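You operate a simulated robot arm through the tools that you are given. There is no shell and no other tool. Be economical: measure what you need, move in short steps, check, and stop when the job is done.

Carry out the task below with a simulated two-armed robot. There is one attempt and no reset: what you move stays moved.

Task
On the top of the test bench, fold the blue cloth in half, so that its two short edges meet.

The check looks at the end state, three seconds after you hand in, the way a careful person would. Anything else that was tipped, shoved, dropped, spilled or broken makes it a failure. Flat cloth is picked up by pressing the open fingertips on it (5 to 10 N) and closing them slowly along it; thin cloth reads only 2 to 8 mm in the jaws.

Robot
Two 7-joint arms with two-finger parallel grippers on one trunk, on a base that drives. Base frame: it is fixed to the floor where the robot stands at the start and does not move with it; the origin is under the middle of the robot, x ahead of it, y to its left, z up; the surface under the hand at the start is at about z = 0.85. Readings come in m, degrees, newtons and seconds.
The left shoulder is at the start at [0.06, 0.143, 0.926], the right one opposite. With the tool pointing down near the work surface each hand reaches from about 0.3 to 0.72 m from the robot's upright axis, wherever it stands, measured 20 degrees to its own side. Places, roughly: top of the test bench [0.9, 0.1, 0.8]. Payload 1.57 kg a hand.
The TCP of each hand is the grasp point between the finger pads, 0.03 m short of the fingertips. In the tool frame z runs along the fingers and y along their closing line. Largest opening 0.11 m; finger width 0.024, thickness 0.012; the body of the gripper, 0.048 by 0.112 m, starts 0.078 m behind the TCP.
Orientation is that of the tool frame in the base frame, as [roll, pitch, yaw] about the fixed x, y, z axes, in that order (R = Rz(yaw) Ry(pitch) Rx(roll)). With the fingers straight down and closing along the base's y, the tool's x points along the base's -x, its y along +y and its z along -z.

Tools
- The arms move only by the tool send_rows. It takes "left_deltas", "right_deltas" or both (then of equal length, played together; a hand with none holds still); each is a list of rows, each an object (a shift or turn left out is 0, a gripper value left out holds the last) with "travel": the shift along the tool's x, y, z in m, a list of three; "rotation": the turn, a rotation vector about the tool's x, y, z in degrees, a list of three. In form: [{"travel": [x, y, z], "rotation": [ax, ay, az]}, ...]. A call has 1 to 8 rows; each row shifts and turns the commanded pose from where the row before left it, along the tool's axes as they then stand. "left_hand" and "right_hand" are, for a hand that has rows, the gripper command, from -1 (fully open) to 1 (shut), values between in proportion, set as the call begins (left out, the last holds). A row lasts 0.2 s, in which the tool goes at most 0.05 m and 8.6 degrees; a call with a longer step from one row to the next is refused whole, and so is a gripper value outside its range. A pose out of reach is approached as far as the arm can. The call stops where the force on the tool passes 40 N (or 10 N more than at its start, if that is more) or the arm is blocked; 0.2 s more then pass. The fingers move at their own pace (about 0.045 m/s each) and stop on an object; they squeeze with about 37 N. The grip force told is the motor's: it shows also when the fingers shut on nothing. Time passes only in rows, and 0.2 s behind the last, so rows that do not move let the fingers close. It gives the time, the measured TCP pose, the force on the tool (base axes), the opening and the grip force at its end, in the units of the frame above (readings bear some noise), with the torque about the TCP (base axes, N m) and any sound that the robot's microphone picked up.
- Cameras (640 x 400 px; columns grow to the right, rows downward): "scene" is now at [0.0375, 0.0012, 1.5212]; the picture's right is [0.00, -1.00, 0.00], its down [-0.86, -0.00, -0.50] and it looks along [0.50, 0.00, -0.86] (base axes); focal length 270 px, centre (320, 200). "left" rides on the left gripper at [0.07, -0.016, -0.141] in its tool frame; the picture's right is [0.23, 0.97, 0.00], its down [-0.85, 0.20, -0.48] and it looks along [-0.47, 0.11, 0.88] (tool axes); focal length 222 px, centre (320, 200). "right" rides on the right gripper at [0.07, 0.016, -0.141] in its tool frame; the picture's right is [-0.23, 0.97, 0.00], its down [-0.86, -0.20, -0.48] and it looks along [-0.47, -0.11, 0.88] (tool axes); focal length 222 px, centre (320, 200). There is no depth. A picture from a camera that has moved, and an enlarged one, comes with that camera's place and axes in the base frame and with its lens.
- snapshot(camera): a new picture of that camera. The clock stands still meanwhile.
- slide_trunk(by): slides the trunk up (or, below 0, down) by that many m; the arms and the scene camera ride with it, the base frame stays. It gives what a move gives, with no picture.
- base_move(legs): drives the robot by 1 to 6 legs, each [ahead, left, turn to the left] in m, m and degrees, along the robot's own axes; the way and the turn of a leg run together, so that a leg with both is an arc; at most 1.5 m and 180 degrees a leg. The arms and the cameras ride along, it lands a little off, and it stops where it bumps. It gives what a move gives.
- pan_tilt(pan, tilt): turns the head with the scene camera to pan (to the left, within 86 degrees either way) and tilt (down, from -29 to 69), counted from straight ahead of the robot. It gives what a move gives.
- close_up(camera, box): a new picture of the part [left, top, right, bottom] of that camera's present view, enlarged. The clock stands still meanwhile.
- job_done(): hands the job in; it is judged then, once.

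Go step by step. Nothing tells you exact positions but the pictures and the camera data: compare them with the known pose of the tool, close in by small moves and look again before you grip or let go. The budget is 120 turns and 92 pictures, counting those below and the enlarged ones. Unless the task says otherwise, let go and move clear before handing in, and close with one line.

The tools are called by a JSON object that holds its "fn" and its "kwargs". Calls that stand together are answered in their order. send_rows: Moves the arms, as the interface text tells. Its arguments: {"type":"object","properties":{"left_deltas":{"type":"array","items":{"type":"object","properties":{"travel":{"type":"array","items":{"type":"number"}},"rotation":{"type":"array","items":{"type":"number"}}}}},"left_hand":{"type":"number"},"right_deltas":{"type":"array","items":{"type":"object","properties":{"travel":{"type":"array","items":{"type":"number"}},"rotation":{"type":"array","items":{"type":"number"}}}}},"right_hand":{"type":"number"}},"required":[]} The other tools are called the same way: slide_trunk (by) slides the trunk up or down; base_move (legs) drives the base; pan_tilt (pan, tilt) turns the head that bears the scene camera; snapshot (camera) takes a picture; close_up (camera, box) takes an enlarged picture of a part of a camera's view; job_done () hands the job in.

At the start:

```text
t: 0.0
left_tcp_pos: [0.4386, 0.2217, 1.0531]
left_orientation: [-180.0, 0.0, -180.0]
left_wrist_force: [0.4, -0.4, 0.1]
left_moment: [0.02, 0.02, -0.01]
left_width: 0.1101
left_grasp_force: 0.0
right_tcp_pos: [0.4741, -0.1856, 1.012]
right_orientation: [-180.0, 0.0, 180.0]
right_wrist_force: [-0.2, 0.1, -0.4]
right_moment: [0.01, 0.01, 0.0]
right_width: 0.11
right_grasp_force: 0.0
trunk travel left (down, up): [-0.525, 0.065]
robot x, y, heading: [-0.0005, 0.0014, -0.4]
head pan, tilt: [0.3, 59.8]
```

scene: 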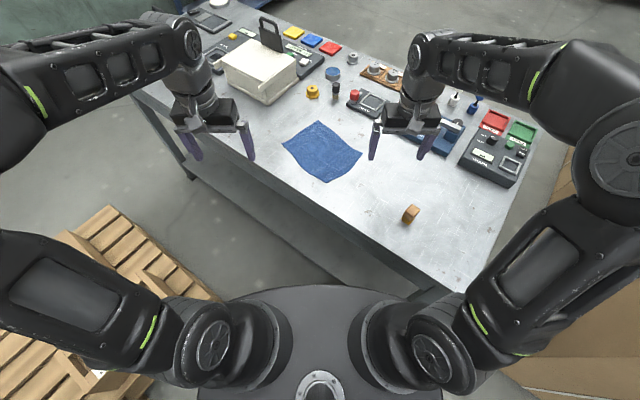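
right: 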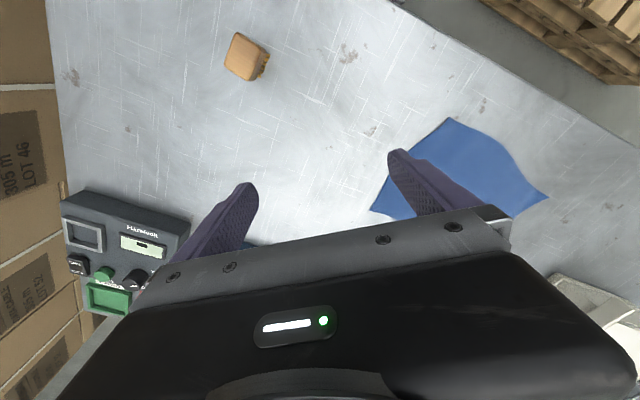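
left: 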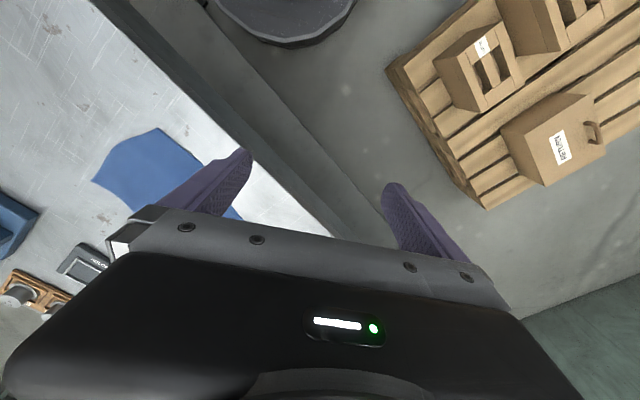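

The blue cloth lies on the bench ahead of the robot, turned diagonally. I'll enlarge the view to measure its corners.

{"fn": "close_up", "kwargs": {"camera": "scene", "box": [260, 100, 388, 180]}}

{"fn": "close_up", "kwargs": {"camera": "scene", "box": [240, 60, 480, 210]}}

```text
5.00 times, centred on (324, 140) of scene
camera zoom: at [0.0375, 0.0012, 1.5212], right [0.0, -1.0, 0.0], down [-0.86, 0.0, -0.5], along [0.5, 0.0, -0.86], focal length 1349 px, centre (300, 500)
```

zoom: 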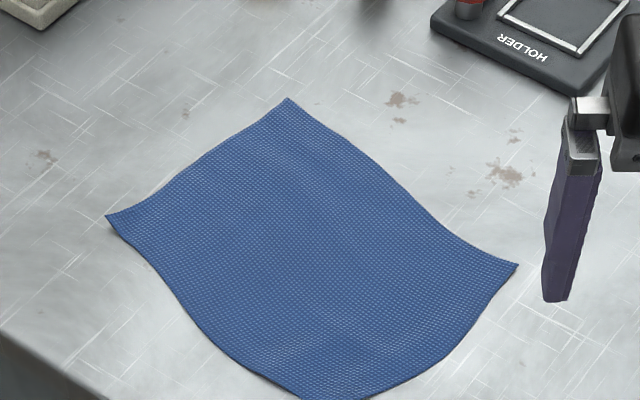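

```text
2.67 times, centred on (360, 135) of scene
camera zoom: at [0.0375, 0.0012, 1.5212], right [0.0, -1.0, 0.0], down [-0.86, 0.0, -0.5], along [0.5, 0.0, -0.86], focal length 720 px, centre (213, 373)
```

zoom: 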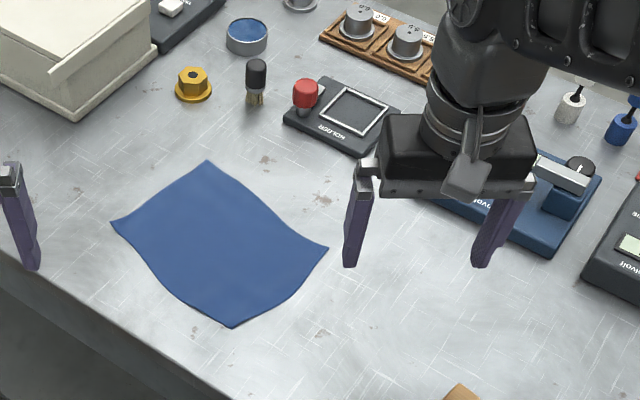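

Cloth corners, taking z≈0.85: A(.75,.01), B(.60,-.14), C(.49,-.02), D(.64,.13). The short edges are BC and DA, so I plan to carry BC onto AD, with the left hand on C and the right hand on B. First I shift the base a little along the bench so that A is within reach.

{"fn": "base_move", "kwargs": {"legs": [[0.06, 0.075, 0]]}}

```text
t: 1.1
left_tcp_pos: [0.4968, 0.2968, 1.0524]
left_orientation: [-179.9, -0.1, -179.9]
left_wrist_force: [0.1, 0.6, 0.0]
left_moment: [-0.05, 0.01, -0.02]
left_width: 0.1103
left_grasp_force: 0.1
right_tcp_pos: [0.5334, -0.1109, 1.0122]
right_orientation: [180.0, -0.1, -179.9]
right_wrist_force: [0.3, 0.1, -0.8]
right_moment: [-0.03, 0.03, 0.03]
right_width: 0.1099
right_grasp_force: 0.1
trunk travel left (down, up): [-0.525, 0.065]
robot x, y, heading: [0.0542, 0.0713, 0.2]
head pan, tilt: [0.3, 59.8]
```

The base is now at (.054, .071). I turn the right hand 90° so it closes along x, above B, and set partial openings on both hands.

{"fn": "send_rows", "kwargs": {"right_deltas": [{"travel": [-0.04, 0, 0]}, {"travel": [-0.03, 0, 0]}, {"rotation": [0, 0, -8.5]}, {"rotation": [0, 0, -8.5]}, {"rotation": [0, 0, -8.5]}, {"rotation": [0, 0, -8.5]}, {"rotation": [0, 0, -8.5]}, {"rotation": [0, 0, -8.5]}], "right_hand": 0.2}}

{"fn": "send_rows", "kwargs": {"right_deltas": [{"rotation": [0, 0, -8.5]}, {"rotation": [0, 0, -8.5]}, {"rotation": [0, 0, -8.5]}, {"rotation": [0, 0, -8.5]}, {"rotation": [0, 0, -5]}, {}], "left_deltas": [{"travel": [0, -0.04, 0]}, {"travel": [0, -0.04, 0]}, {"travel": [0, -0.04, 0]}, {"travel": [0, -0.04, 0]}, {"travel": [0, 0, 0.04]}, {}], "left_hand": 0.2}}

{"fn": "snapshot", "kwargs": {"camera": "scene"}}

{"fn": "snapshot", "kwargs": {"camera": "right"}}

{"fn": "snapshot", "kwargs": {"camera": "left"}}

```text
t: 2.9
left_tcp_pos: [0.4965, 0.2961, 1.0538]
left_orientation: [-179.9, 0.0, -179.9]
left_wrist_force: [0.3, 0.8, 0.2]
left_moment: [0.01, 0.0, -0.01]
left_width: 0.1101
left_grasp_force: 0.1
right_tcp_pos: [0.6047, -0.1124, 1.0124]
right_orientation: [180.0, 0.0, -128.8]
right_wrist_force: [0.3, -0.9, -0.6]
right_moment: [0.0, 0.01, -0.02]
right_width: 0.0443
right_grasp_force: 0.1
trunk travel left (down, up): [-0.525, 0.065]
robot x, y, heading: [0.0585, 0.072, 0.2]
head pan, tilt: [0.3, 59.8]
```

```text
t: 4.3
left_tcp_pos: [0.4964, 0.1378, 1.0162]
left_orientation: [179.9, 0.1, -179.9]
left_wrist_force: [-0.1, 0.4, -0.5]
left_moment: [0.02, -0.03, 0.02]
left_width: 0.0439
left_grasp_force: 0.1
right_tcp_pos: [0.6031, -0.1123, 1.0131]
right_orientation: [180.0, 0.0, -89.8]
right_wrist_force: [0.8, 0.2, -0.5]
right_moment: [0.01, 0.0, 0.01]
right_width: 0.0437
right_grasp_force: 0.1
trunk travel left (down, up): [-0.525, 0.065]
robot x, y, heading: [0.0585, 0.0719, 0.1]
head pan, tilt: [0.3, 59.8]
```

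```text
86 pictures are left
camera scene: at [0.097, 0.0749, 1.5212], right [0.01, -1.0, 0.0], down [-0.86, -0.01, -0.5], along [0.5, 0.0, -0.86], focal length 270 px, centre (320, 200)
```

scene: 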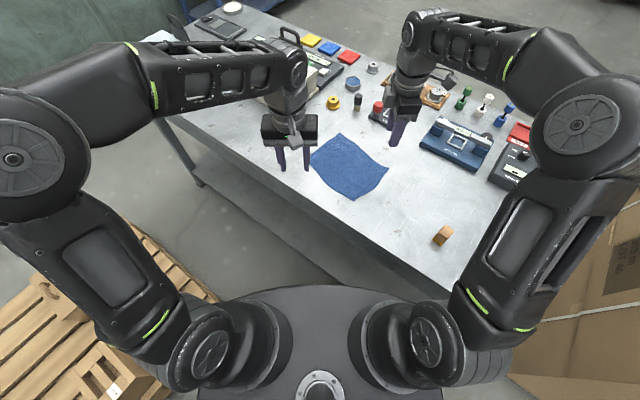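

```text
85 pictures are left
camera right: at [0.588, -0.1817, 1.155], right [-0.97, 0.22, 0.0], down [0.2, 0.86, 0.48], along [0.11, 0.47, -0.88], focal length 222 px, centre (320, 200)
```

right: 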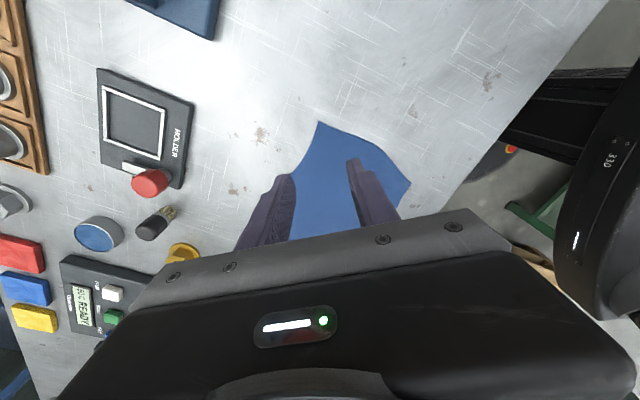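

```text
84 pictures are left
camera left: at [0.426, 0.1219, 1.1569], right [-0.23, 0.97, 0.0], down [0.85, 0.2, 0.48], along [0.47, 0.11, -0.88], focal length 222 px, centre (320, 200)
```

left: 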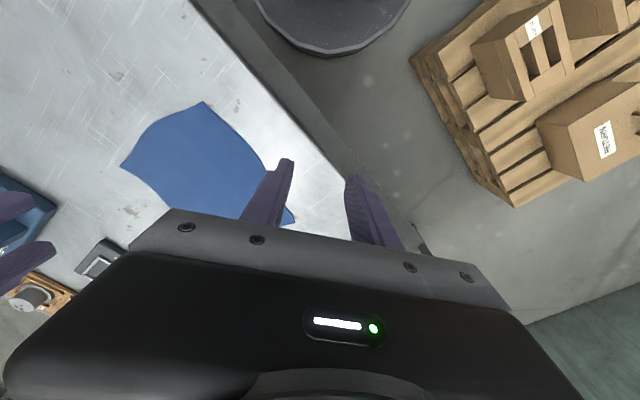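

Both wrist cameras agree on C≈(.487,-.016) and B≈(.602,-.133) with the surface at z≈0.85. I move both hands to hover low over points about 2 cm inside those corners.

{"fn": "send_rows", "kwargs": {"left_deltas": [{"travel": [-0.013, -0.04, 0]}, {"travel": [0, -0.04, 0]}, {"travel": [0, -0.04, 0]}, {"travel": [0, -0.034, 0]}, {"travel": [0, 0, 0.04]}, {"travel": [0, 0, 0.04]}, {"travel": [0, 0, 0.015]}, {}], "right_deltas": [{"travel": [0, 0, 0.04]}, {"travel": [0, 0, 0.04]}, {"travel": [0, 0, 0.01]}, {}, {}, {}, {}, {}], "left_hand": 0.56, "right_hand": 0.56}}

{"fn": "snapshot", "kwargs": {"camera": "right"}}

{"fn": "snapshot", "kwargs": {"camera": "left"}}

{"fn": "close_up", "kwargs": {"camera": "scene", "box": [260, 90, 460, 215]}}

```text
t: 6.1
left_tcp_pos: [0.5082, -0.0188, 0.9183]
left_orientation: [-179.9, 0.0, -179.9]
left_wrist_force: [-0.1, 0.7, -0.4]
left_moment: [-0.01, 0.0, 0.01]
left_width: 0.0241
left_grasp_force: 0.0
right_tcp_pos: [0.6038, -0.113, 0.9232]
right_orientation: [179.9, -0.1, -89.9]
right_wrist_force: [0.2, -0.5, -0.3]
right_moment: [-0.02, -0.01, -0.01]
right_width: 0.0243
right_grasp_force: 0.1
trunk travel left (down, up): [-0.525, 0.065]
robot x, y, heading: [0.0591, 0.0754, 0.0]
head pan, tilt: [0.3, 59.8]
```

```text
83 pictures are left
camera right: at [0.5889, -0.1823, 1.0653], right [-0.97, 0.23, 0.0], down [0.2, 0.86, 0.48], along [0.11, 0.47, -0.88], focal length 222 px, centre (320, 200)
```

right: 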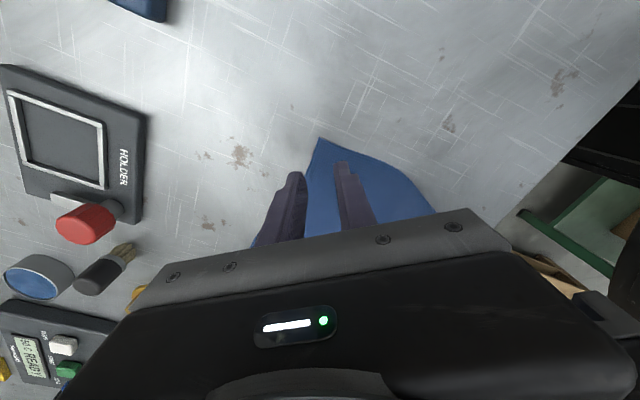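

```text
82 pictures are left
camera left: at [0.4395, -0.0336, 1.0592], right [-0.23, 0.97, 0.0], down [0.85, 0.2, 0.48], along [0.47, 0.11, -0.88], focal length 222 px, centre (320, 200)
```

left: 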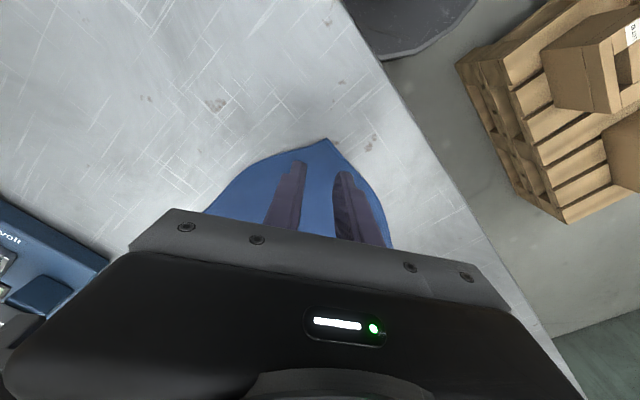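

```text
3.20 times, centred on (360, 152) of scene
camera zoom: at [0.0972, 0.075, 1.5212], right [0.01, -1.0, 0.0], down [-0.86, -0.01, -0.5], along [0.5, 0.0, -0.86], focal length 864 px, centre (192, 352)
```

zoom: 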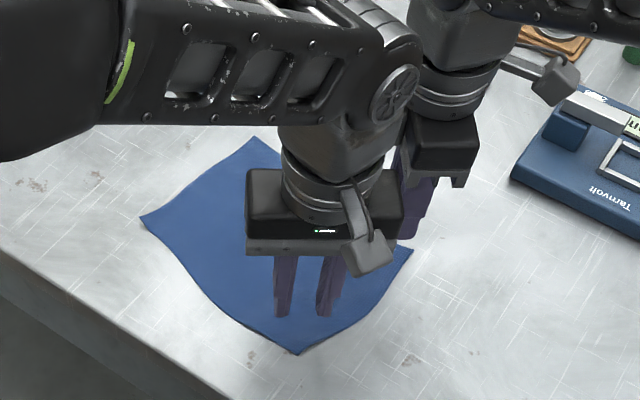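

Corners confirmed. At B the cloth's centreline lies about 12 mm toward −x, so I shift the right hand there and then lower both hands to near contact.

{"fn": "send_rows", "kwargs": {"left_deltas": [{"travel": [0, 0, 0.0]}, {"travel": [0, 0, 0.02]}, {"travel": [0, 0, 0.013]}, {}], "right_deltas": [{"travel": [0, 0.012, 0]}, {"travel": [0, 0, 0.025]}, {"travel": [0, 0, 0.013]}, {}]}}

{"fn": "send_rows", "kwargs": {"left_deltas": [{"travel": [0, 0, 0.002]}, {"travel": [0, 0, 0.002]}, {}], "right_deltas": [{"travel": [0, 0, 0.002]}, {"travel": [0, 0, 0.002]}, {}]}}

```text
t: 7.1
left_tcp_pos: [0.5082, -0.0191, 0.8844]
left_orientation: [180.0, 0.0, -179.9]
left_wrist_force: [-0.5, -0.5, -0.3]
left_moment: [-0.02, -0.02, 0.02]
left_width: 0.0242
left_grasp_force: 0.1
right_tcp_pos: [0.5914, -0.1127, 0.8857]
right_orientation: [180.0, 0.0, -90.0]
right_wrist_force: [0.7, 0.3, -0.7]
right_moment: [-0.01, 0.03, -0.02]
right_width: 0.0244
right_grasp_force: 0.0
trunk travel left (down, up): [-0.525, 0.065]
robot x, y, heading: [0.0589, 0.0732, 0.2]
head pan, tilt: [0.3, 59.8]
```

```text
t: 7.9
left_tcp_pos: [0.5094, -0.0184, 0.8811]
left_orientation: [-179.9, 0.1, -180.0]
left_wrist_force: [0.1, -0.2, 2.4]
left_moment: [-0.01, -0.02, -0.01]
left_width: 0.0241
left_grasp_force: 0.1
right_tcp_pos: [0.5917, -0.1128, 0.8824]
right_orientation: [-180.0, -0.1, -89.9]
right_wrist_force: [-0.8, 0.8, 3.1]
right_moment: [0.01, 0.01, 0.0]
right_width: 0.0239
right_grasp_force: 0.1
trunk travel left (down, up): [-0.525, 0.065]
robot x, y, heading: [0.0597, 0.0727, 0.4]
head pan, tilt: [0.3, 59.8]
```

Both hands are just in contact at about 3 N, so I press a little more.

{"fn": "send_rows", "kwargs": {"left_deltas": [{"travel": [0, 0, 0.002]}, {}], "right_deltas": [{"travel": [0, 0, 0.002]}, {}]}}

```text
t: 8.5
left_tcp_pos: [0.5091, -0.0199, 0.881]
left_orientation: [-180.0, 0.1, -179.9]
left_wrist_force: [2.5, -0.2, 11.8]
left_moment: [0.06, -0.01, 0.01]
left_width: 0.0242
left_grasp_force: 0.2
right_tcp_pos: [0.5924, -0.1118, 0.8801]
right_orientation: [-179.8, 0.0, -89.9]
right_wrist_force: [0.3, -3.5, 19.4]
right_moment: [-0.03, 0.26, 0.04]
right_width: 0.0243
right_grasp_force: 0.1
trunk travel left (down, up): [-0.525, 0.065]
robot x, y, heading: [0.06, 0.0746, -0.1]
head pan, tilt: [0.3, 59.8]
```

The press is somewhat high, so I ease both hands back and close the fingers in small steps.

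{"fn": "send_rows", "kwargs": {"left_deltas": [{"travel": [0, 0, -0.0006]}, {}], "right_deltas": [{"travel": [0, 0, -0.0014]}, {}]}}

{"fn": "send_rows", "kwargs": {"left_deltas": [{}, {}], "right_deltas": [{}, {}], "left_hand": 0.66, "right_hand": 0.66}}

{"fn": "snapshot", "kwargs": {"camera": "right"}}

{"fn": "snapshot", "kwargs": {"camera": "left"}}

```text
t: 9.1
left_tcp_pos: [0.5096, -0.0192, 0.8824]
left_orientation: [-179.9, 0.2, -179.9]
left_wrist_force: [2.6, -0.9, 13.6]
left_moment: [0.0, 0.04, 0.03]
left_width: 0.0242
left_grasp_force: 0.1
right_tcp_pos: [0.5913, -0.112, 0.8808]
right_orientation: [-179.9, -0.1, -89.8]
right_wrist_force: [1.7, -2.7, 17.9]
right_moment: [-0.05, 0.05, 0.05]
right_width: 0.0241
right_grasp_force: 0.1
trunk travel left (down, up): [-0.525, 0.065]
robot x, y, heading: [0.0575, 0.0732, 0.1]
head pan, tilt: [0.3, 59.8]
```

```text
t: 9.7
left_tcp_pos: [0.5076, -0.0188, 0.8814]
left_orientation: [-179.9, 0.2, -179.9]
left_wrist_force: [2.2, -3.0, 15.0]
left_moment: [0.01, 0.04, 0.05]
left_width: 0.0192
left_grasp_force: 0.6
right_tcp_pos: [0.5893, -0.112, 0.8804]
right_orientation: [-179.8, 0.0, -89.8]
right_wrist_force: [-1.6, 2.6, 17.3]
right_moment: [0.11, 0.12, -0.03]
right_width: 0.0184
right_grasp_force: 0.1
trunk travel left (down, up): [-0.525, 0.065]
robot x, y, heading: [0.0628, 0.073, -0.0]
head pan, tilt: [0.3, 59.8]
```

```text
80 pictures are left
camera right: at [0.5745, -0.1805, 1.0233], right [-0.97, 0.22, 0.0], down [0.2, 0.86, 0.48], along [0.11, 0.47, -0.88], focal length 222 px, centre (320, 200)
```

right: 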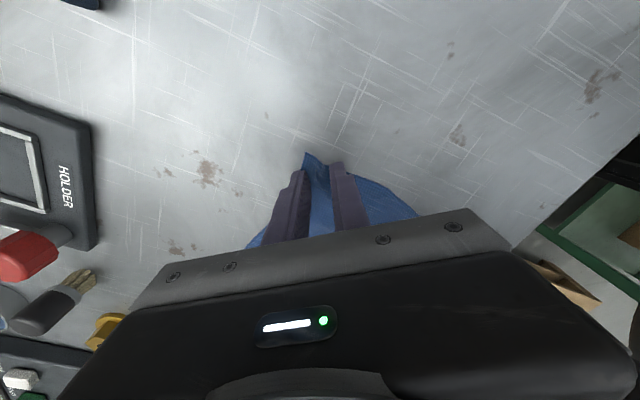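

```text
79 pictures are left
camera left: at [0.4386, -0.033, 1.0221], right [-0.23, 0.97, 0.0], down [0.85, 0.2, 0.48], along [0.47, 0.11, -0.88], focal length 222 px, centre (320, 200)
```

left: 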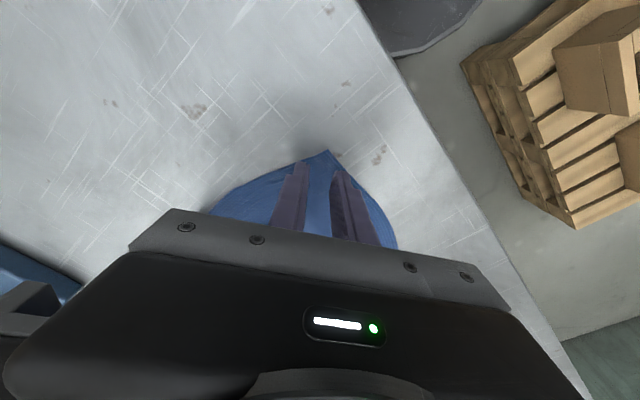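

The cloth is bunching between the fingers as wanted. I ease the force once more and keep closing slowly.

{"fn": "send_rows", "kwargs": {"left_deltas": [{"travel": [0, 0, -0.001]}, {}], "right_deltas": [{"travel": [0, 0, -0.0015]}, {}], "left_hand": 0.74, "right_hand": 0.74}}

{"fn": "send_rows", "kwargs": {"left_deltas": [{}, {}], "right_deltas": [{}, {}], "left_hand": 0.84, "right_hand": 0.84}}

{"fn": "send_rows", "kwargs": {"left_deltas": [{}, {}, {}], "right_deltas": [{}, {}, {}], "left_hand": 1, "right_hand": 1}}

{"fn": "snapshot", "kwargs": {"camera": "right"}}

{"fn": "snapshot", "kwargs": {"camera": "left"}}

```text
t: 10.3
left_tcp_pos: [0.5088, -0.019, 0.8822]
left_orientation: [180.0, 0.2, -179.9]
left_wrist_force: [0.1, -1.1, 12.1]
left_moment: [-0.05, 0.02, 0.04]
left_width: 0.0144
left_grasp_force: 0.1
right_tcp_pos: [0.5909, -0.1125, 0.8818]
right_orientation: [-180.0, 0.0, -90.0]
right_wrist_force: [0.0, 2.8, 4.9]
right_moment: [0.1, 0.07, -0.04]
right_width: 0.015
right_grasp_force: 0.5
trunk travel left (down, up): [-0.525, 0.065]
robot x, y, heading: [0.0572, 0.0754, 0.3]
head pan, tilt: [0.3, 59.8]
```

```text
t: 10.9
left_tcp_pos: [0.5092, -0.0187, 0.8818]
left_orientation: [180.0, 0.1, -179.9]
left_wrist_force: [0.5, 0.2, 10.7]
left_moment: [-0.02, 0.03, 0.03]
left_width: 0.0079
left_grasp_force: 0.0
right_tcp_pos: [0.5897, -0.1132, 0.8818]
right_orientation: [-180.0, 0.0, -89.9]
right_wrist_force: [-0.1, 0.5, 1.9]
right_moment: [-0.02, -0.01, 0.05]
right_width: 0.0086
right_grasp_force: 0.2
trunk travel left (down, up): [-0.525, 0.065]
robot x, y, heading: [0.0602, 0.0716, -0.1]
head pan, tilt: [0.3, 59.8]
```

```text
t: 11.7
left_tcp_pos: [0.5094, -0.017, 0.8819]
left_orientation: [180.0, 0.1, -179.8]
left_wrist_force: [0.3, 0.0, 10.1]
left_moment: [0.01, 0.09, 0.04]
left_width: 0.002
left_grasp_force: 23.7
right_tcp_pos: [0.5913, -0.1118, 0.8813]
right_orientation: [179.9, -0.1, -89.9]
right_wrist_force: [0.1, 0.0, 0.8]
right_moment: [-0.01, -0.02, -0.01]
right_width: 0.0001
right_grasp_force: 21.3
trunk travel left (down, up): [-0.525, 0.065]
robot x, y, heading: [0.0607, 0.0738, 0.3]
head pan, tilt: [0.3, 59.8]
```

```text
78 pictures are left
camera right: at [0.5754, -0.1817, 1.0238], right [-0.97, 0.23, 0.0], down [0.2, 0.86, 0.48], along [0.11, 0.47, -0.88], focal length 222 px, centre (320, 200)
```

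right: 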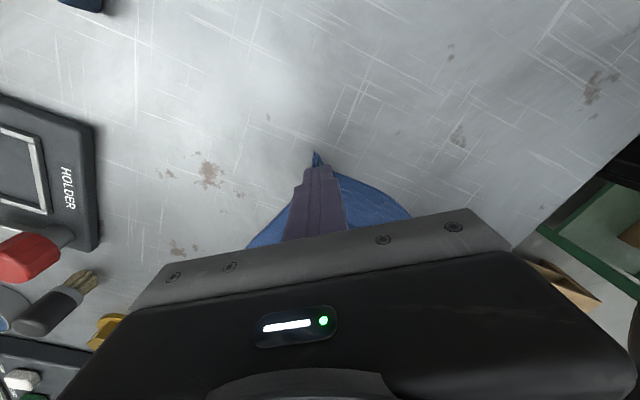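

```text
77 pictures are left
camera left: at [0.4399, -0.0331, 1.0223], right [-0.23, 0.97, 0.0], down [0.85, 0.2, 0.48], along [0.47, 0.11, -0.88], focal length 222 px, centre (320, 200)
```

left: 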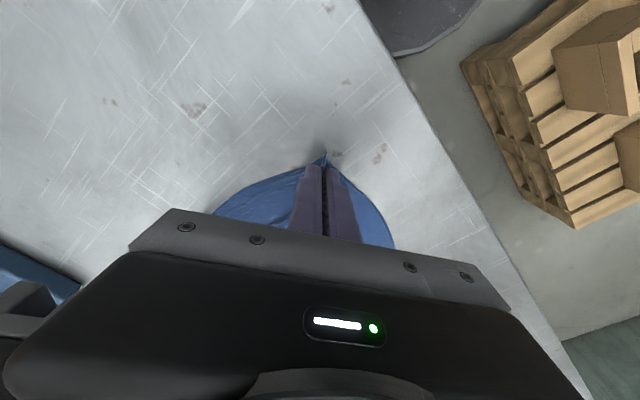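

The left hand has cloth (2 mm), but the right closed on nothing because the press was lost. I lift and reopen the right hand and look.

{"fn": "send_rows", "kwargs": {"right_deltas": [{"travel": [0, 0, -0.012]}, {}, {}], "right_hand": 0.5}}

{"fn": "close_up", "kwargs": {"camera": "right", "box": [220, 100, 460, 250]}}

```text
t: 12.5
left_tcp_pos: [0.5093, -0.0179, 0.8809]
left_orientation: [179.9, 0.1, -179.8]
left_wrist_force: [-0.3, 0.6, 10.4]
left_moment: [-0.04, 0.07, 0.01]
left_width: 0.0021
left_grasp_force: 23.7
right_tcp_pos: [0.5909, -0.1112, 0.8928]
right_orientation: [-179.9, 0.0, -90.0]
right_wrist_force: [0.3, -0.7, 0.6]
right_moment: [0.0, 0.0, 0.0]
right_width: 0.0274
right_grasp_force: 0.1
trunk travel left (down, up): [-0.525, 0.065]
robot x, y, heading: [0.0592, 0.0735, 0.0]
head pan, tilt: [0.3, 59.8]
```

```text
2.67 times, centred on (340, 175) of right
camera zoom: at [0.5755, -0.181, 1.0356], right [-0.97, 0.23, 0.0], down [0.2, 0.86, 0.48], along [0.11, 0.47, -0.88], focal length 592 px, centre (267, 267)
```

zoom: 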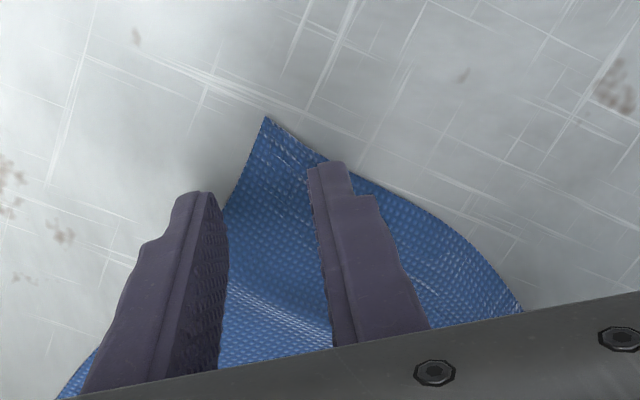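

Corner B still lies slightly to −x of the hand's centre. I shift 9 mm that way, narrow the opening a bit, and press again.

{"fn": "send_rows", "kwargs": {"right_deltas": [{"travel": [-0.002, 0.009, 0]}, {"travel": [0, 0, 0.011]}, {"travel": [0, 0, 0.0015]}, {}], "right_hand": 0.6}}

{"fn": "send_rows", "kwargs": {"right_deltas": [{"travel": [0, 0, 0.001]}, {}]}}

```text
t: 13.5
left_tcp_pos: [0.5093, -0.0188, 0.8818]
left_orientation: [-179.9, 0.1, -180.0]
left_wrist_force: [-0.6, 0.1, 7.1]
left_moment: [0.0, 0.04, 0.01]
left_width: 0.0021
left_grasp_force: 23.1
right_tcp_pos: [0.5816, -0.1094, 0.8825]
right_orientation: [-180.0, 0.0, -90.0]
right_wrist_force: [-0.2, 1.2, 3.4]
right_moment: [0.03, 0.03, 0.0]
right_width: 0.0218
right_grasp_force: 0.1
trunk travel left (down, up): [-0.525, 0.065]
robot x, y, heading: [0.0613, 0.0737, 0.0]
head pan, tilt: [0.3, 59.8]
```

```text
t: 14.1
left_tcp_pos: [0.5091, -0.0176, 0.8818]
left_orientation: [180.0, 0.1, -179.9]
left_wrist_force: [0.7, -0.6, 5.1]
left_moment: [0.03, -0.01, 0.02]
left_width: 0.0021
left_grasp_force: 23.6
right_tcp_pos: [0.5825, -0.1098, 0.8822]
right_orientation: [-179.9, 0.0, -89.9]
right_wrist_force: [-0.7, -1.0, 12.7]
right_moment: [-0.02, 0.1, 0.0]
right_width: 0.0222
right_grasp_force: 0.0
trunk travel left (down, up): [-0.525, 0.065]
robot x, y, heading: [0.0573, 0.0755, 0.3]
head pan, tilt: [0.3, 59.8]
```

The right hand presses at about 12 N; now I close it slowly and hold the press.

{"fn": "send_rows", "kwargs": {"right_deltas": [{}, {}], "right_hand": 0.75}}

{"fn": "send_rows", "kwargs": {"right_deltas": [{}, {}], "right_hand": 0.86}}

{"fn": "send_rows", "kwargs": {"right_deltas": [{}, {}, {}], "right_hand": 1}}

{"fn": "close_up", "kwargs": {"camera": "right", "box": [220, 100, 460, 250]}}

```text
t: 14.7
left_tcp_pos: [0.5084, -0.0184, 0.8822]
left_orientation: [180.0, 0.1, -179.9]
left_wrist_force: [1.4, -0.4, 3.0]
left_moment: [-0.05, 0.0, 0.0]
left_width: 0.002
left_grasp_force: 23.1
right_tcp_pos: [0.5827, -0.1104, 0.8819]
right_orientation: [-179.8, 0.0, -89.9]
right_wrist_force: [1.5, 0.7, 15.6]
right_moment: [0.02, 0.05, 0.03]
right_width: 0.0128
right_grasp_force: 0.1
trunk travel left (down, up): [-0.525, 0.065]
robot x, y, heading: [0.0606, 0.0729, 0.0]
head pan, tilt: [0.3, 59.8]
```

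```text
t: 15.3
left_tcp_pos: [0.5099, -0.0182, 0.8818]
left_orientation: [180.0, 0.0, -179.9]
left_wrist_force: [0.4, 0.1, 0.9]
left_moment: [-0.02, -0.01, -0.03]
left_width: 0.0021
left_grasp_force: 23.8
right_tcp_pos: [0.5825, -0.1106, 0.8816]
right_orientation: [-179.9, 0.0, -89.9]
right_wrist_force: [-0.9, 0.3, 19.7]
right_moment: [0.05, 0.06, -0.01]
right_width: 0.0067
right_grasp_force: 0.1
trunk travel left (down, up): [-0.525, 0.065]
robot x, y, heading: [0.0628, 0.076, 0.3]
head pan, tilt: [0.3, 59.8]
```

```text
t: 16.1
left_tcp_pos: [0.5098, -0.018, 0.8832]
left_orientation: [179.9, 0.1, 180.0]
left_wrist_force: [0.9, -0.8, 1.1]
left_moment: [-0.04, -0.04, 0.0]
left_width: 0.002
left_grasp_force: 24.0
right_tcp_pos: [0.583, -0.1103, 0.8809]
right_orientation: [-179.9, -0.1, -90.0]
right_wrist_force: [-1.3, 2.9, 21.4]
right_moment: [0.06, 0.04, 0.0]
right_width: 0.0016
right_grasp_force: 23.5
trunk travel left (down, up): [-0.525, 0.065]
robot x, y, heading: [0.0627, 0.0758, -0.2]
head pan, tilt: [0.3, 59.8]
```

```text
2.67 times, centred on (340, 175) of right
camera zoom: at [0.5663, -0.1793, 1.0233], right [-0.97, 0.23, 0.0], down [0.2, 0.86, 0.48], along [0.11, 0.47, -0.88], focal length 592 px, centre (267, 267)
```

zoom: 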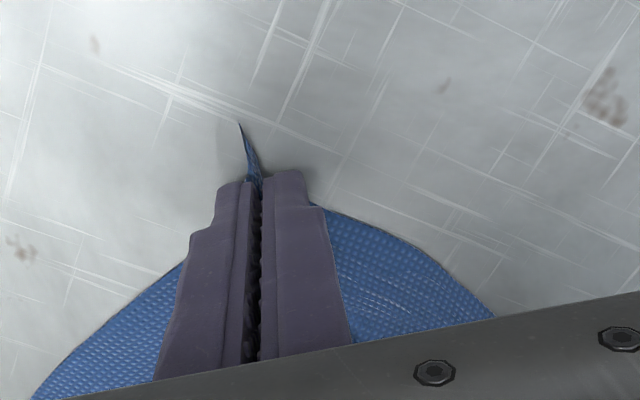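

Both hands hold cloth now (2.0 and 1.6 mm). I lift 3 cm together with a slight move inward and check.

{"fn": "send_rows", "kwargs": {"left_deltas": [{"travel": [0, 0, -0.015]}, {"travel": [0, 0, -0.015]}, {"travel": [-0.005, 0.005, -0.01]}, {}], "right_deltas": [{"travel": [0, 0, -0.015]}, {"travel": [0, 0, -0.015]}, {"travel": [-0.005, -0.005, -0.01]}, {}]}}

{"fn": "close_up", "kwargs": {"camera": "scene", "box": [260, 90, 460, 215]}}

{"fn": "snapshot", "kwargs": {"camera": "left"}}

{"fn": "snapshot", "kwargs": {"camera": "right"}}

```text
t: 17.1
left_tcp_pos: [0.515, -0.0141, 0.9205]
left_orientation: [-180.0, 0.0, -179.9]
left_wrist_force: [0.0, -1.1, 0.3]
left_moment: [-0.02, 0.02, 0.02]
left_width: 0.002
left_grasp_force: 23.3
right_tcp_pos: [0.5889, -0.104, 0.9193]
right_orientation: [-180.0, 0.0, -89.9]
right_wrist_force: [0.5, 0.8, -0.1]
right_moment: [0.02, 0.0, 0.02]
right_width: 0.0016
right_grasp_force: 23.5
trunk travel left (down, up): [-0.525, 0.065]
robot x, y, heading: [0.0603, 0.0746, 0.3]
head pan, tilt: [0.3, 59.8]
```

```text
3.20 times, centred on (360, 152) of scene
camera zoom: at [0.0974, 0.0748, 1.5212], right [0.01, -1.0, 0.0], down [-0.86, -0.01, -0.5], along [0.5, 0.0, -0.86], focal length 864 px, centre (192, 352)
```

zoom: 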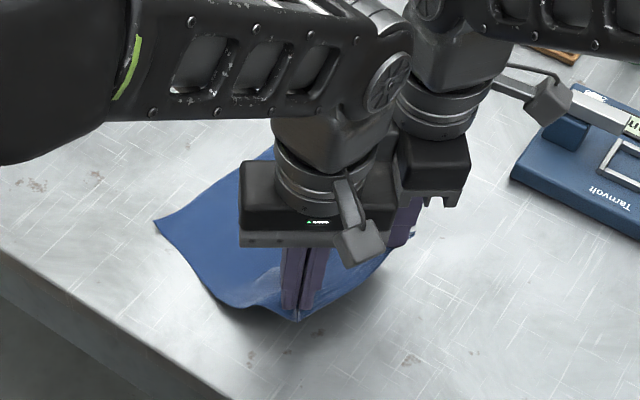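

```text
73 pictures are left
camera left: at [0.4457, -0.0291, 1.0613], right [-0.23, 0.97, 0.0], down [0.85, 0.2, 0.48], along [0.47, 0.11, -0.88], focal length 222 px, centre (320, 200)
```

left: 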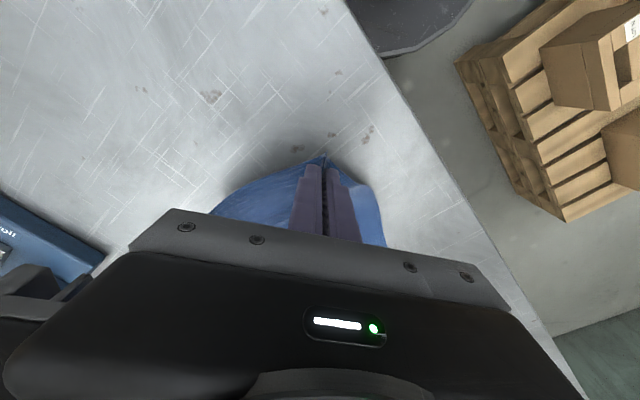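

```text
72 pictures are left
camera right: at [0.5725, -0.1747, 1.0613], right [-0.97, 0.23, 0.0], down [0.2, 0.86, 0.48], along [0.11, 0.47, -0.88], focal length 222 px, centre (320, 200)
```

right: 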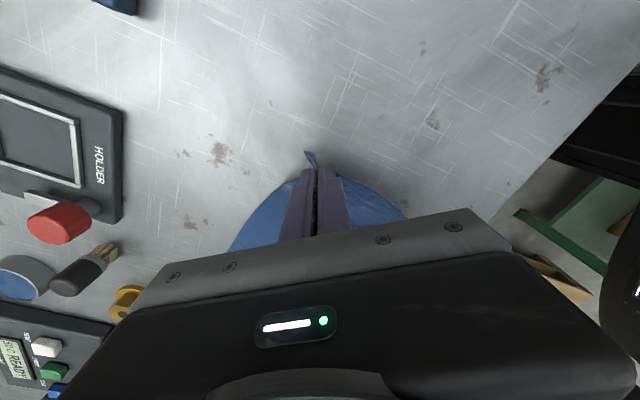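

Both corners are lifted and held. I carry on along the fold arc, both hands together, up to about the halfway point.

{"fn": "send_rows", "kwargs": {"left_deltas": [{"travel": [-0.0108, 0.0103, -0.018]}, {"travel": [-0.0144, 0.0138, -0.016]}, {"travel": [-0.018, 0.0172, -0.012]}, {"travel": [-0.018, 0.0172, -0.004]}, {}], "right_deltas": [{"travel": [-0.0099, -0.0113, -0.018]}, {"travel": [-0.0132, -0.015, -0.016]}, {"travel": [-0.0165, -0.0188, -0.012]}, {"travel": [-0.0165, -0.0188, -0.004]}, {}]}}

{"fn": "close_up", "kwargs": {"camera": "scene", "box": [260, 90, 460, 215]}}

{"fn": "snapshot", "kwargs": {"camera": "left"}}

{"fn": "snapshot", "kwargs": {"camera": "right"}}

```text
t: 18.3
left_tcp_pos: [0.5742, 0.0452, 0.9711]
left_orientation: [-180.0, 0.0, -179.9]
left_wrist_force: [1.0, -0.5, -0.1]
left_moment: [-0.03, -0.03, 0.02]
left_width: 0.0022
left_grasp_force: 23.5
right_tcp_pos: [0.6512, -0.0485, 0.9709]
right_orientation: [-180.0, 0.1, -90.0]
right_wrist_force: [-1.2, 0.9, 0.3]
right_moment: [0.03, 0.03, -0.02]
right_width: 0.0018
right_grasp_force: 23.4
trunk travel left (down, up): [-0.525, 0.065]
robot x, y, heading: [0.0578, 0.0732, 0.0]
head pan, tilt: [0.3, 59.8]
```

```text
3.20 times, centred on (360, 152) of scene
camera zoom: at [0.0969, 0.0747, 1.5212], right [0.01, -1.0, 0.0], down [-0.86, -0.01, -0.5], along [0.5, 0.0, -0.86], focal length 864 px, centre (192, 352)
```

zoom: 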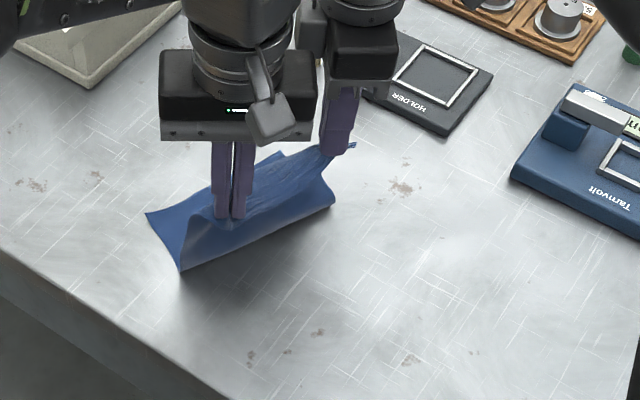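

```text
70 pictures are left
camera left: at [0.5046, 0.0299, 1.1116], right [-0.23, 0.97, 0.0], down [0.85, 0.2, 0.48], along [0.47, 0.11, -0.88], focal length 222 px, centre (320, 200)
```

left: 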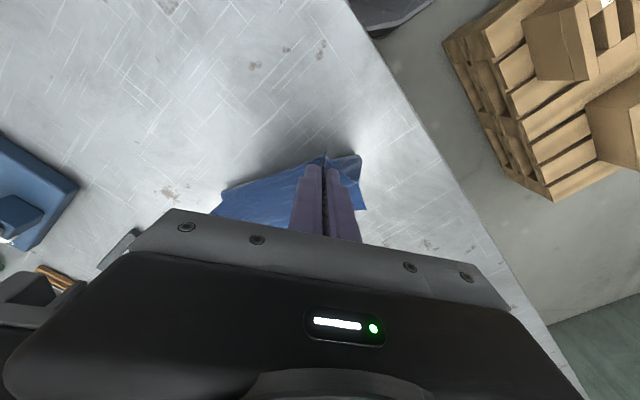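

```text
69 pictures are left
camera right: at [0.635, -0.118, 1.1123], right [-0.97, 0.23, 0.0], down [0.2, 0.86, 0.48], along [0.11, 0.47, -0.88], focal length 222 px, centre (320, 200)
```

right: 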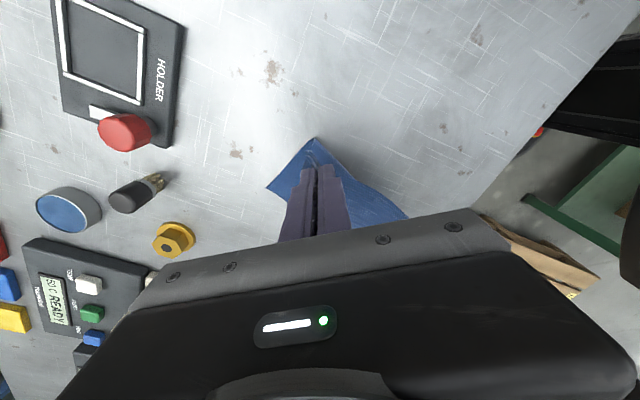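

The fold is forming well. I enlarge the region where the D and A edge is still visible to pin it down before going on.

{"fn": "close_up", "kwargs": {"camera": "scene", "box": [296, 130, 376, 180]}}

```text
8.00 times, centred on (336, 155) of scene
camera zoom: at [0.0969, 0.0747, 1.5212], right [0.01, -1.0, 0.0], down [-0.86, -0.01, -0.5], along [0.5, 0.0, -0.86], focal length 2159 px, centre (192, 560)
```

zoom: 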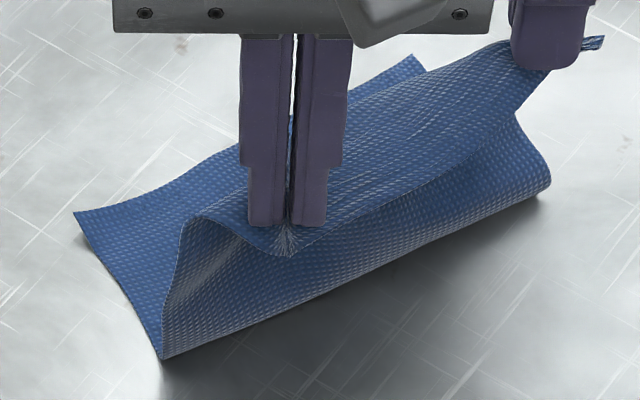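

D is at ≈(.647,.123) and A at ≈(.731,-.013); the far edge has turned slightly. I steer the two pinch points over the matching spots and come down to about 2 cm above the cloth.

{"fn": "send_rows", "kwargs": {"left_deltas": [{"travel": [-0.0227, 0.019, 0.0]}, {"travel": [-0.0227, 0.019, 0.02]}, {"travel": [-0.0226, 0.019, 0.025]}, {"travel": [0, 0, 0.022]}, {}], "right_deltas": [{"travel": [-0.015, -0.019, 0.0]}, {"travel": [-0.015, -0.019, 0.02]}, {"travel": [-0.015, -0.019, 0.025]}, {"travel": [0, 0, 0.022]}, {}]}}

{"fn": "close_up", "kwargs": {"camera": "scene", "box": [280, 90, 408, 170]}}

{"fn": "close_up", "kwargs": {"camera": "right", "box": [180, 80, 500, 280]}}

{"fn": "close_up", "kwargs": {"camera": "left", "box": [180, 80, 500, 280]}}

```text
t: 19.5
left_tcp_pos: [0.6435, 0.1017, 0.903]
left_orientation: [180.0, 0.0, -179.8]
left_wrist_force: [2.2, -3.4, -0.6]
left_moment: [-0.1, -0.06, 0.01]
left_width: 0.0019
left_grasp_force: 23.5
right_tcp_pos: [0.7081, -0.0017, 0.9044]
right_orientation: [179.9, 0.0, -89.9]
right_wrist_force: [-2.2, 2.9, 0.6]
right_moment: [0.09, 0.09, -0.01]
right_width: 0.0018
right_grasp_force: 23.5
trunk travel left (down, up): [-0.525, 0.065]
robot x, y, heading: [0.0589, 0.0742, 0.0]
head pan, tilt: [0.3, 59.8]
```

```text
5.00 times, centred on (344, 130) of scene
camera zoom: at [0.0974, 0.0753, 1.5212], right [0.01, -1.0, 0.0], down [-0.86, -0.01, -0.5], along [0.5, 0.0, -0.86], focal length 1349 px, centre (200, 550)
```

zoom: 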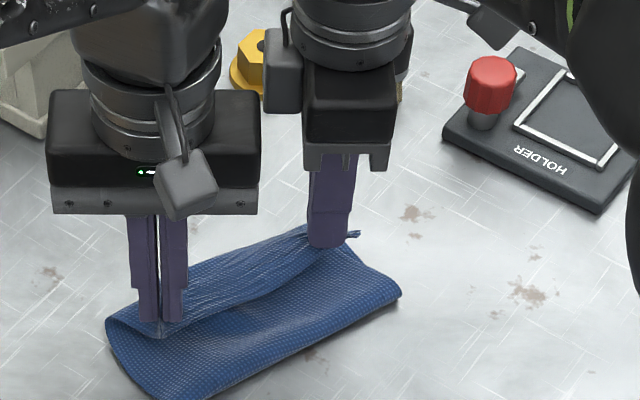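

```text
2.00 times, centred on (340, 180) of right
camera zoom: at [0.6934, -0.0716, 1.0455], right [-0.97, 0.23, 0.0], down [0.2, 0.86, 0.48], along [0.11, 0.47, -0.88], focal length 444 px, centre (280, 240)
```

zoom: 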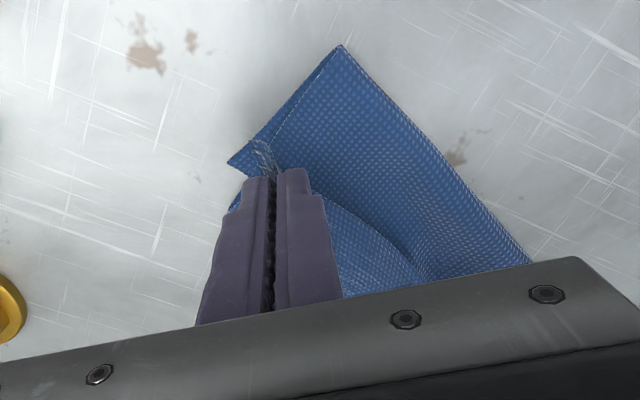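

```text
2.00 times, centred on (340, 180) of left
camera zoom: at [0.5741, 0.0872, 1.044], right [-0.23, 0.97, 0.0], down [0.85, 0.2, 0.48], along [0.47, 0.11, -0.88], focal length 444 px, centre (280, 240)
```

zoom: 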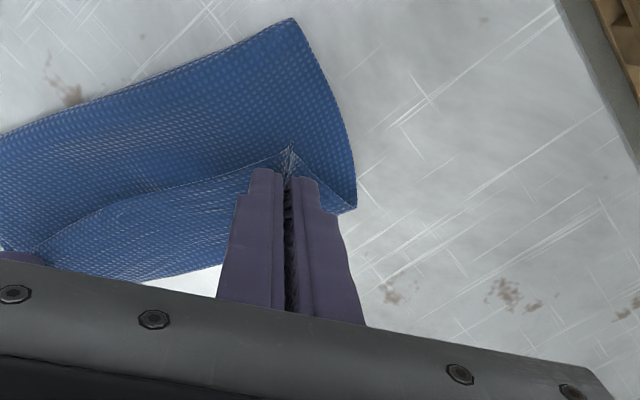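

The top layer now lies over the far edge. I lower both hands nearly to the cloth, easing them slightly toward each other to take off the tension, and look again.

{"fn": "send_rows", "kwargs": {"left_deltas": [{"travel": [-0.001, -0.002, 0.008]}, {"travel": [0, 0, 0.006]}, {}, {}], "right_deltas": [{"travel": [-0.002, 0.001, 0.008]}, {"travel": [0, 0, 0.006]}, {}, {}]}}

{"fn": "close_up", "kwargs": {"camera": "scene", "box": [280, 90, 408, 170]}}

{"fn": "close_up", "kwargs": {"camera": "right", "box": [180, 80, 500, 280]}}

{"fn": "close_up", "kwargs": {"camera": "left", "box": [180, 80, 500, 280]}}

```text
t: 20.5
left_tcp_pos: [0.6446, 0.099, 0.8893]
left_orientation: [179.9, 0.0, -179.9]
left_wrist_force: [0.3, -0.4, -0.2]
left_moment: [-0.02, -0.02, 0.03]
left_width: 0.0024
left_grasp_force: 24.2
right_tcp_pos: [0.7083, -0.0004, 0.8888]
right_orientation: [180.0, 0.0, -89.8]
right_wrist_force: [-0.7, 0.9, -0.1]
right_moment: [0.0, -0.03, -0.01]
right_width: 0.0021
right_grasp_force: 23.3
trunk travel left (down, up): [-0.525, 0.065]
robot x, y, heading: [0.0587, 0.0725, -0.3]
head pan, tilt: [0.3, 59.8]
```

```text
5.00 times, centred on (344, 130) of scene
camera zoom: at [0.0974, 0.0751, 1.5212], right [0.01, -1.0, 0.0], down [-0.86, -0.01, -0.5], along [0.5, 0.0, -0.86], focal length 1349 px, centre (200, 550)
```

zoom: 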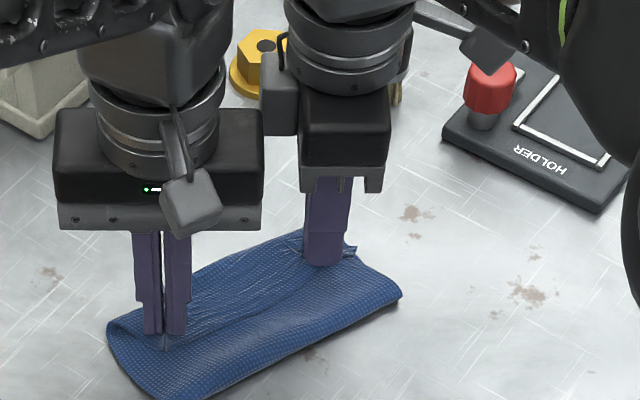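

```text
2.00 times, centred on (340, 180) of right
camera zoom: at [0.6918, -0.0704, 1.0305], right [-0.97, 0.23, 0.0], down [0.2, 0.86, 0.48], along [0.11, 0.47, -0.88], focal length 444 px, centre (280, 240)
```

zoom: 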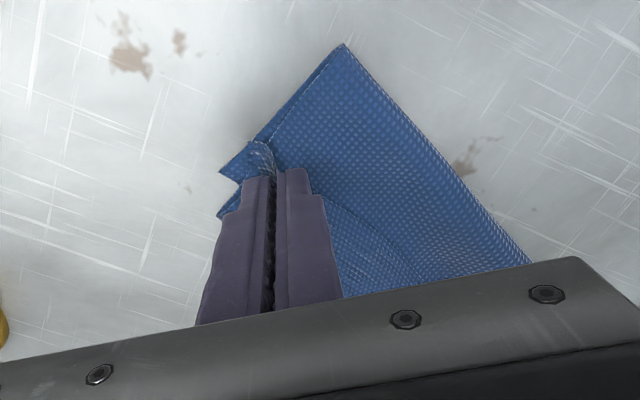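

```text
2.00 times, centred on (340, 180) of left
camera zoom: at [0.5753, 0.0847, 1.0307], right [-0.23, 0.97, 0.0], down [0.85, 0.2, 0.48], along [0.47, 0.11, -0.88], focal length 444 px, centre (280, 240)
```

zoom: 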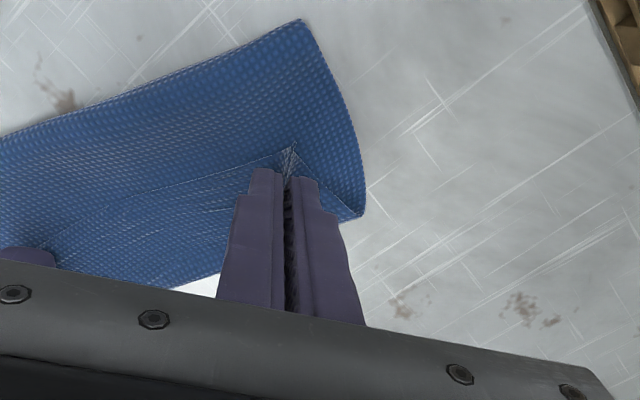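

The held edge is turned back on itself at the pinches because the fingers stay vertical. I open both hands a little and see how the cloth relaxes.

{"fn": "send_rows", "kwargs": {"left_deltas": [{}, {}, {}], "right_deltas": [{}, {}, {}], "left_hand": 0.7, "right_hand": 0.7}}

{"fn": "send_rows", "kwargs": {"left_deltas": [{"travel": [0, 0, -0.02]}, {"travel": [0, 0, -0.03]}, {"travel": [0, 0, -0.03]}, {"travel": [0.04, 0, 0]}, {"travel": [0.04, 0, 0]}, {"travel": [0.04, 0.0, 0]}, {}], "right_deltas": [{"travel": [0, 0, -0.02]}, {"travel": [0, 0, -0.03]}, {"travel": [0, 0, -0.03]}, {"travel": [0.04, 0, 0]}, {"travel": [0.04, 0, 0]}, {"travel": [0.04, 0, 0]}, {"travel": [0.03, 0, 0]}]}}

{"fn": "close_up", "kwargs": {"camera": "scene", "box": [280, 90, 408, 170]}}

{"fn": "snapshot", "kwargs": {"camera": "left"}}

```text
t: 21.3
left_tcp_pos: [0.6437, 0.0992, 0.89]
left_orientation: [-179.9, -0.1, -179.9]
left_wrist_force: [0.4, 1.0, 0.9]
left_moment: [-0.01, -0.03, 0.01]
left_width: 0.0164
left_grasp_force: 0.0
right_tcp_pos: [0.7079, -0.0014, 0.889]
right_orientation: [180.0, 0.0, -89.9]
right_wrist_force: [-0.4, -0.4, 0.5]
right_moment: [-0.01, -0.04, -0.01]
right_width: 0.0166
right_grasp_force: 0.1
trunk travel left (down, up): [-0.525, 0.065]
robot x, y, heading: [0.0583, 0.0714, -0.0]
head pan, tilt: [0.3, 59.8]
```

```text
t: 22.9
left_tcp_pos: [0.5249, 0.0991, 0.9694]
left_orientation: [-179.9, 0.0, -179.8]
left_wrist_force: [0.1, 0.2, 0.5]
left_moment: [-0.03, 0.01, -0.01]
left_width: 0.0166
left_grasp_force: 0.1
right_tcp_pos: [0.7072, -0.1504, 0.9674]
right_orientation: [179.9, 0.0, -89.9]
right_wrist_force: [0.5, -0.8, 0.1]
right_moment: [0.05, 0.01, -0.01]
right_width: 0.0166
right_grasp_force: 0.0
trunk travel left (down, up): [-0.525, 0.065]
robot x, y, heading: [0.0616, 0.0716, -0.1]
head pan, tilt: [0.3, 59.8]
```

```text
5.00 times, centred on (344, 130) of scene
camera zoom: at [0.0979, 0.0746, 1.5211], right [0.01, -1.0, 0.0], down [-0.86, -0.01, -0.5], along [0.5, 0.0, -0.86], focal length 1349 px, centre (200, 550)
```

zoom: 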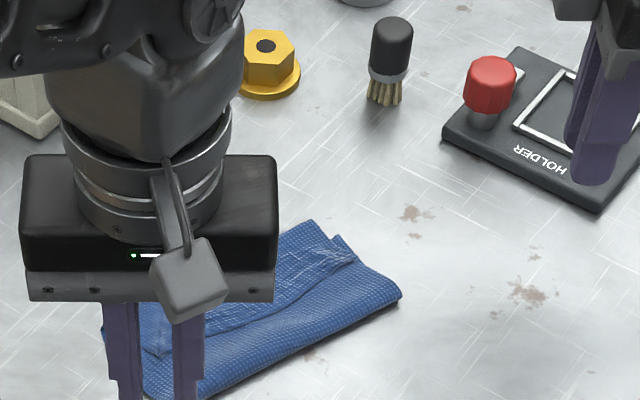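

```text
60 pictures are left
camera left: at [0.4552, 0.0837, 1.1116], right [-0.23, 0.97, 0.0], down [0.85, 0.2, 0.48], along [0.47, 0.11, -0.88], focal length 222 px, centre (320, 200)
```

left: 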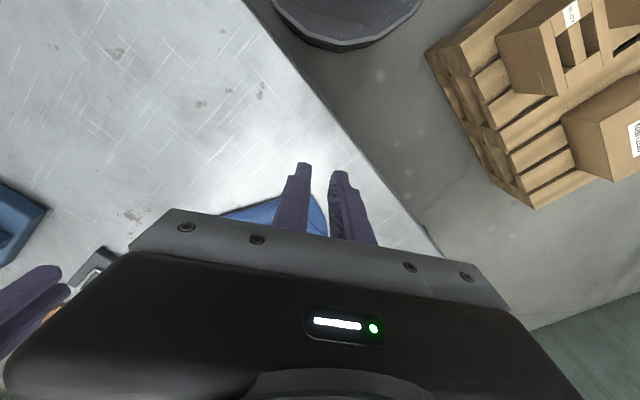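

I move the left hand out of the scene camera's view so I can see the whole cloth.

{"fn": "send_rows", "kwargs": {"left_deltas": [{"travel": [0, 0.04, -0.03]}, {"travel": [0, 0.045, 0]}, {"travel": [0, 0.045, 0]}, {"travel": [0, 0.04, 0]}, {}]}}

{"fn": "close_up", "kwargs": {"camera": "scene", "box": [290, 115, 370, 165]}}

```text
t: 24.1
left_tcp_pos: [0.5224, 0.2712, 1.0024]
left_orientation: [180.0, -0.1, -179.9]
left_wrist_force: [0.1, -0.2, 0.1]
left_moment: [0.0, -0.05, 0.0]
left_width: 0.0165
left_grasp_force: 0.1
right_tcp_pos: [0.7071, -0.1529, 0.9689]
right_orientation: [179.9, -0.1, -89.9]
right_wrist_force: [-0.1, 0.9, -0.9]
right_moment: [-0.02, 0.01, -0.03]
right_width: 0.0165
right_grasp_force: 0.2
trunk travel left (down, up): [-0.525, 0.065]
robot x, y, heading: [0.0592, 0.0732, 0.0]
head pan, tilt: [0.3, 59.8]
```

```text
8.00 times, centred on (330, 140) of scene
camera zoom: at [0.0974, 0.0748, 1.5212], right [0.01, -1.0, 0.0], down [-0.86, -0.01, -0.5], along [0.5, 0.0, -0.86], focal length 2159 px, centre (240, 680)
```

zoom: 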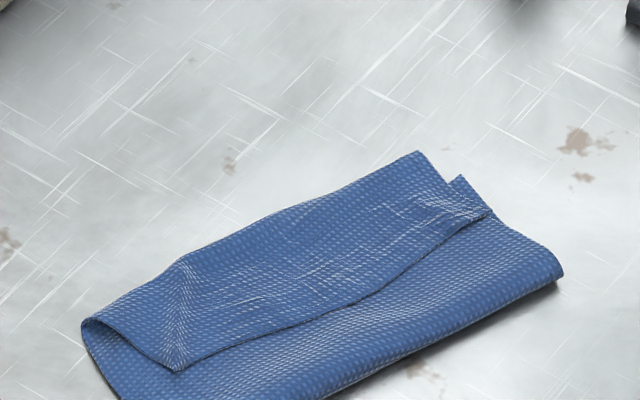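

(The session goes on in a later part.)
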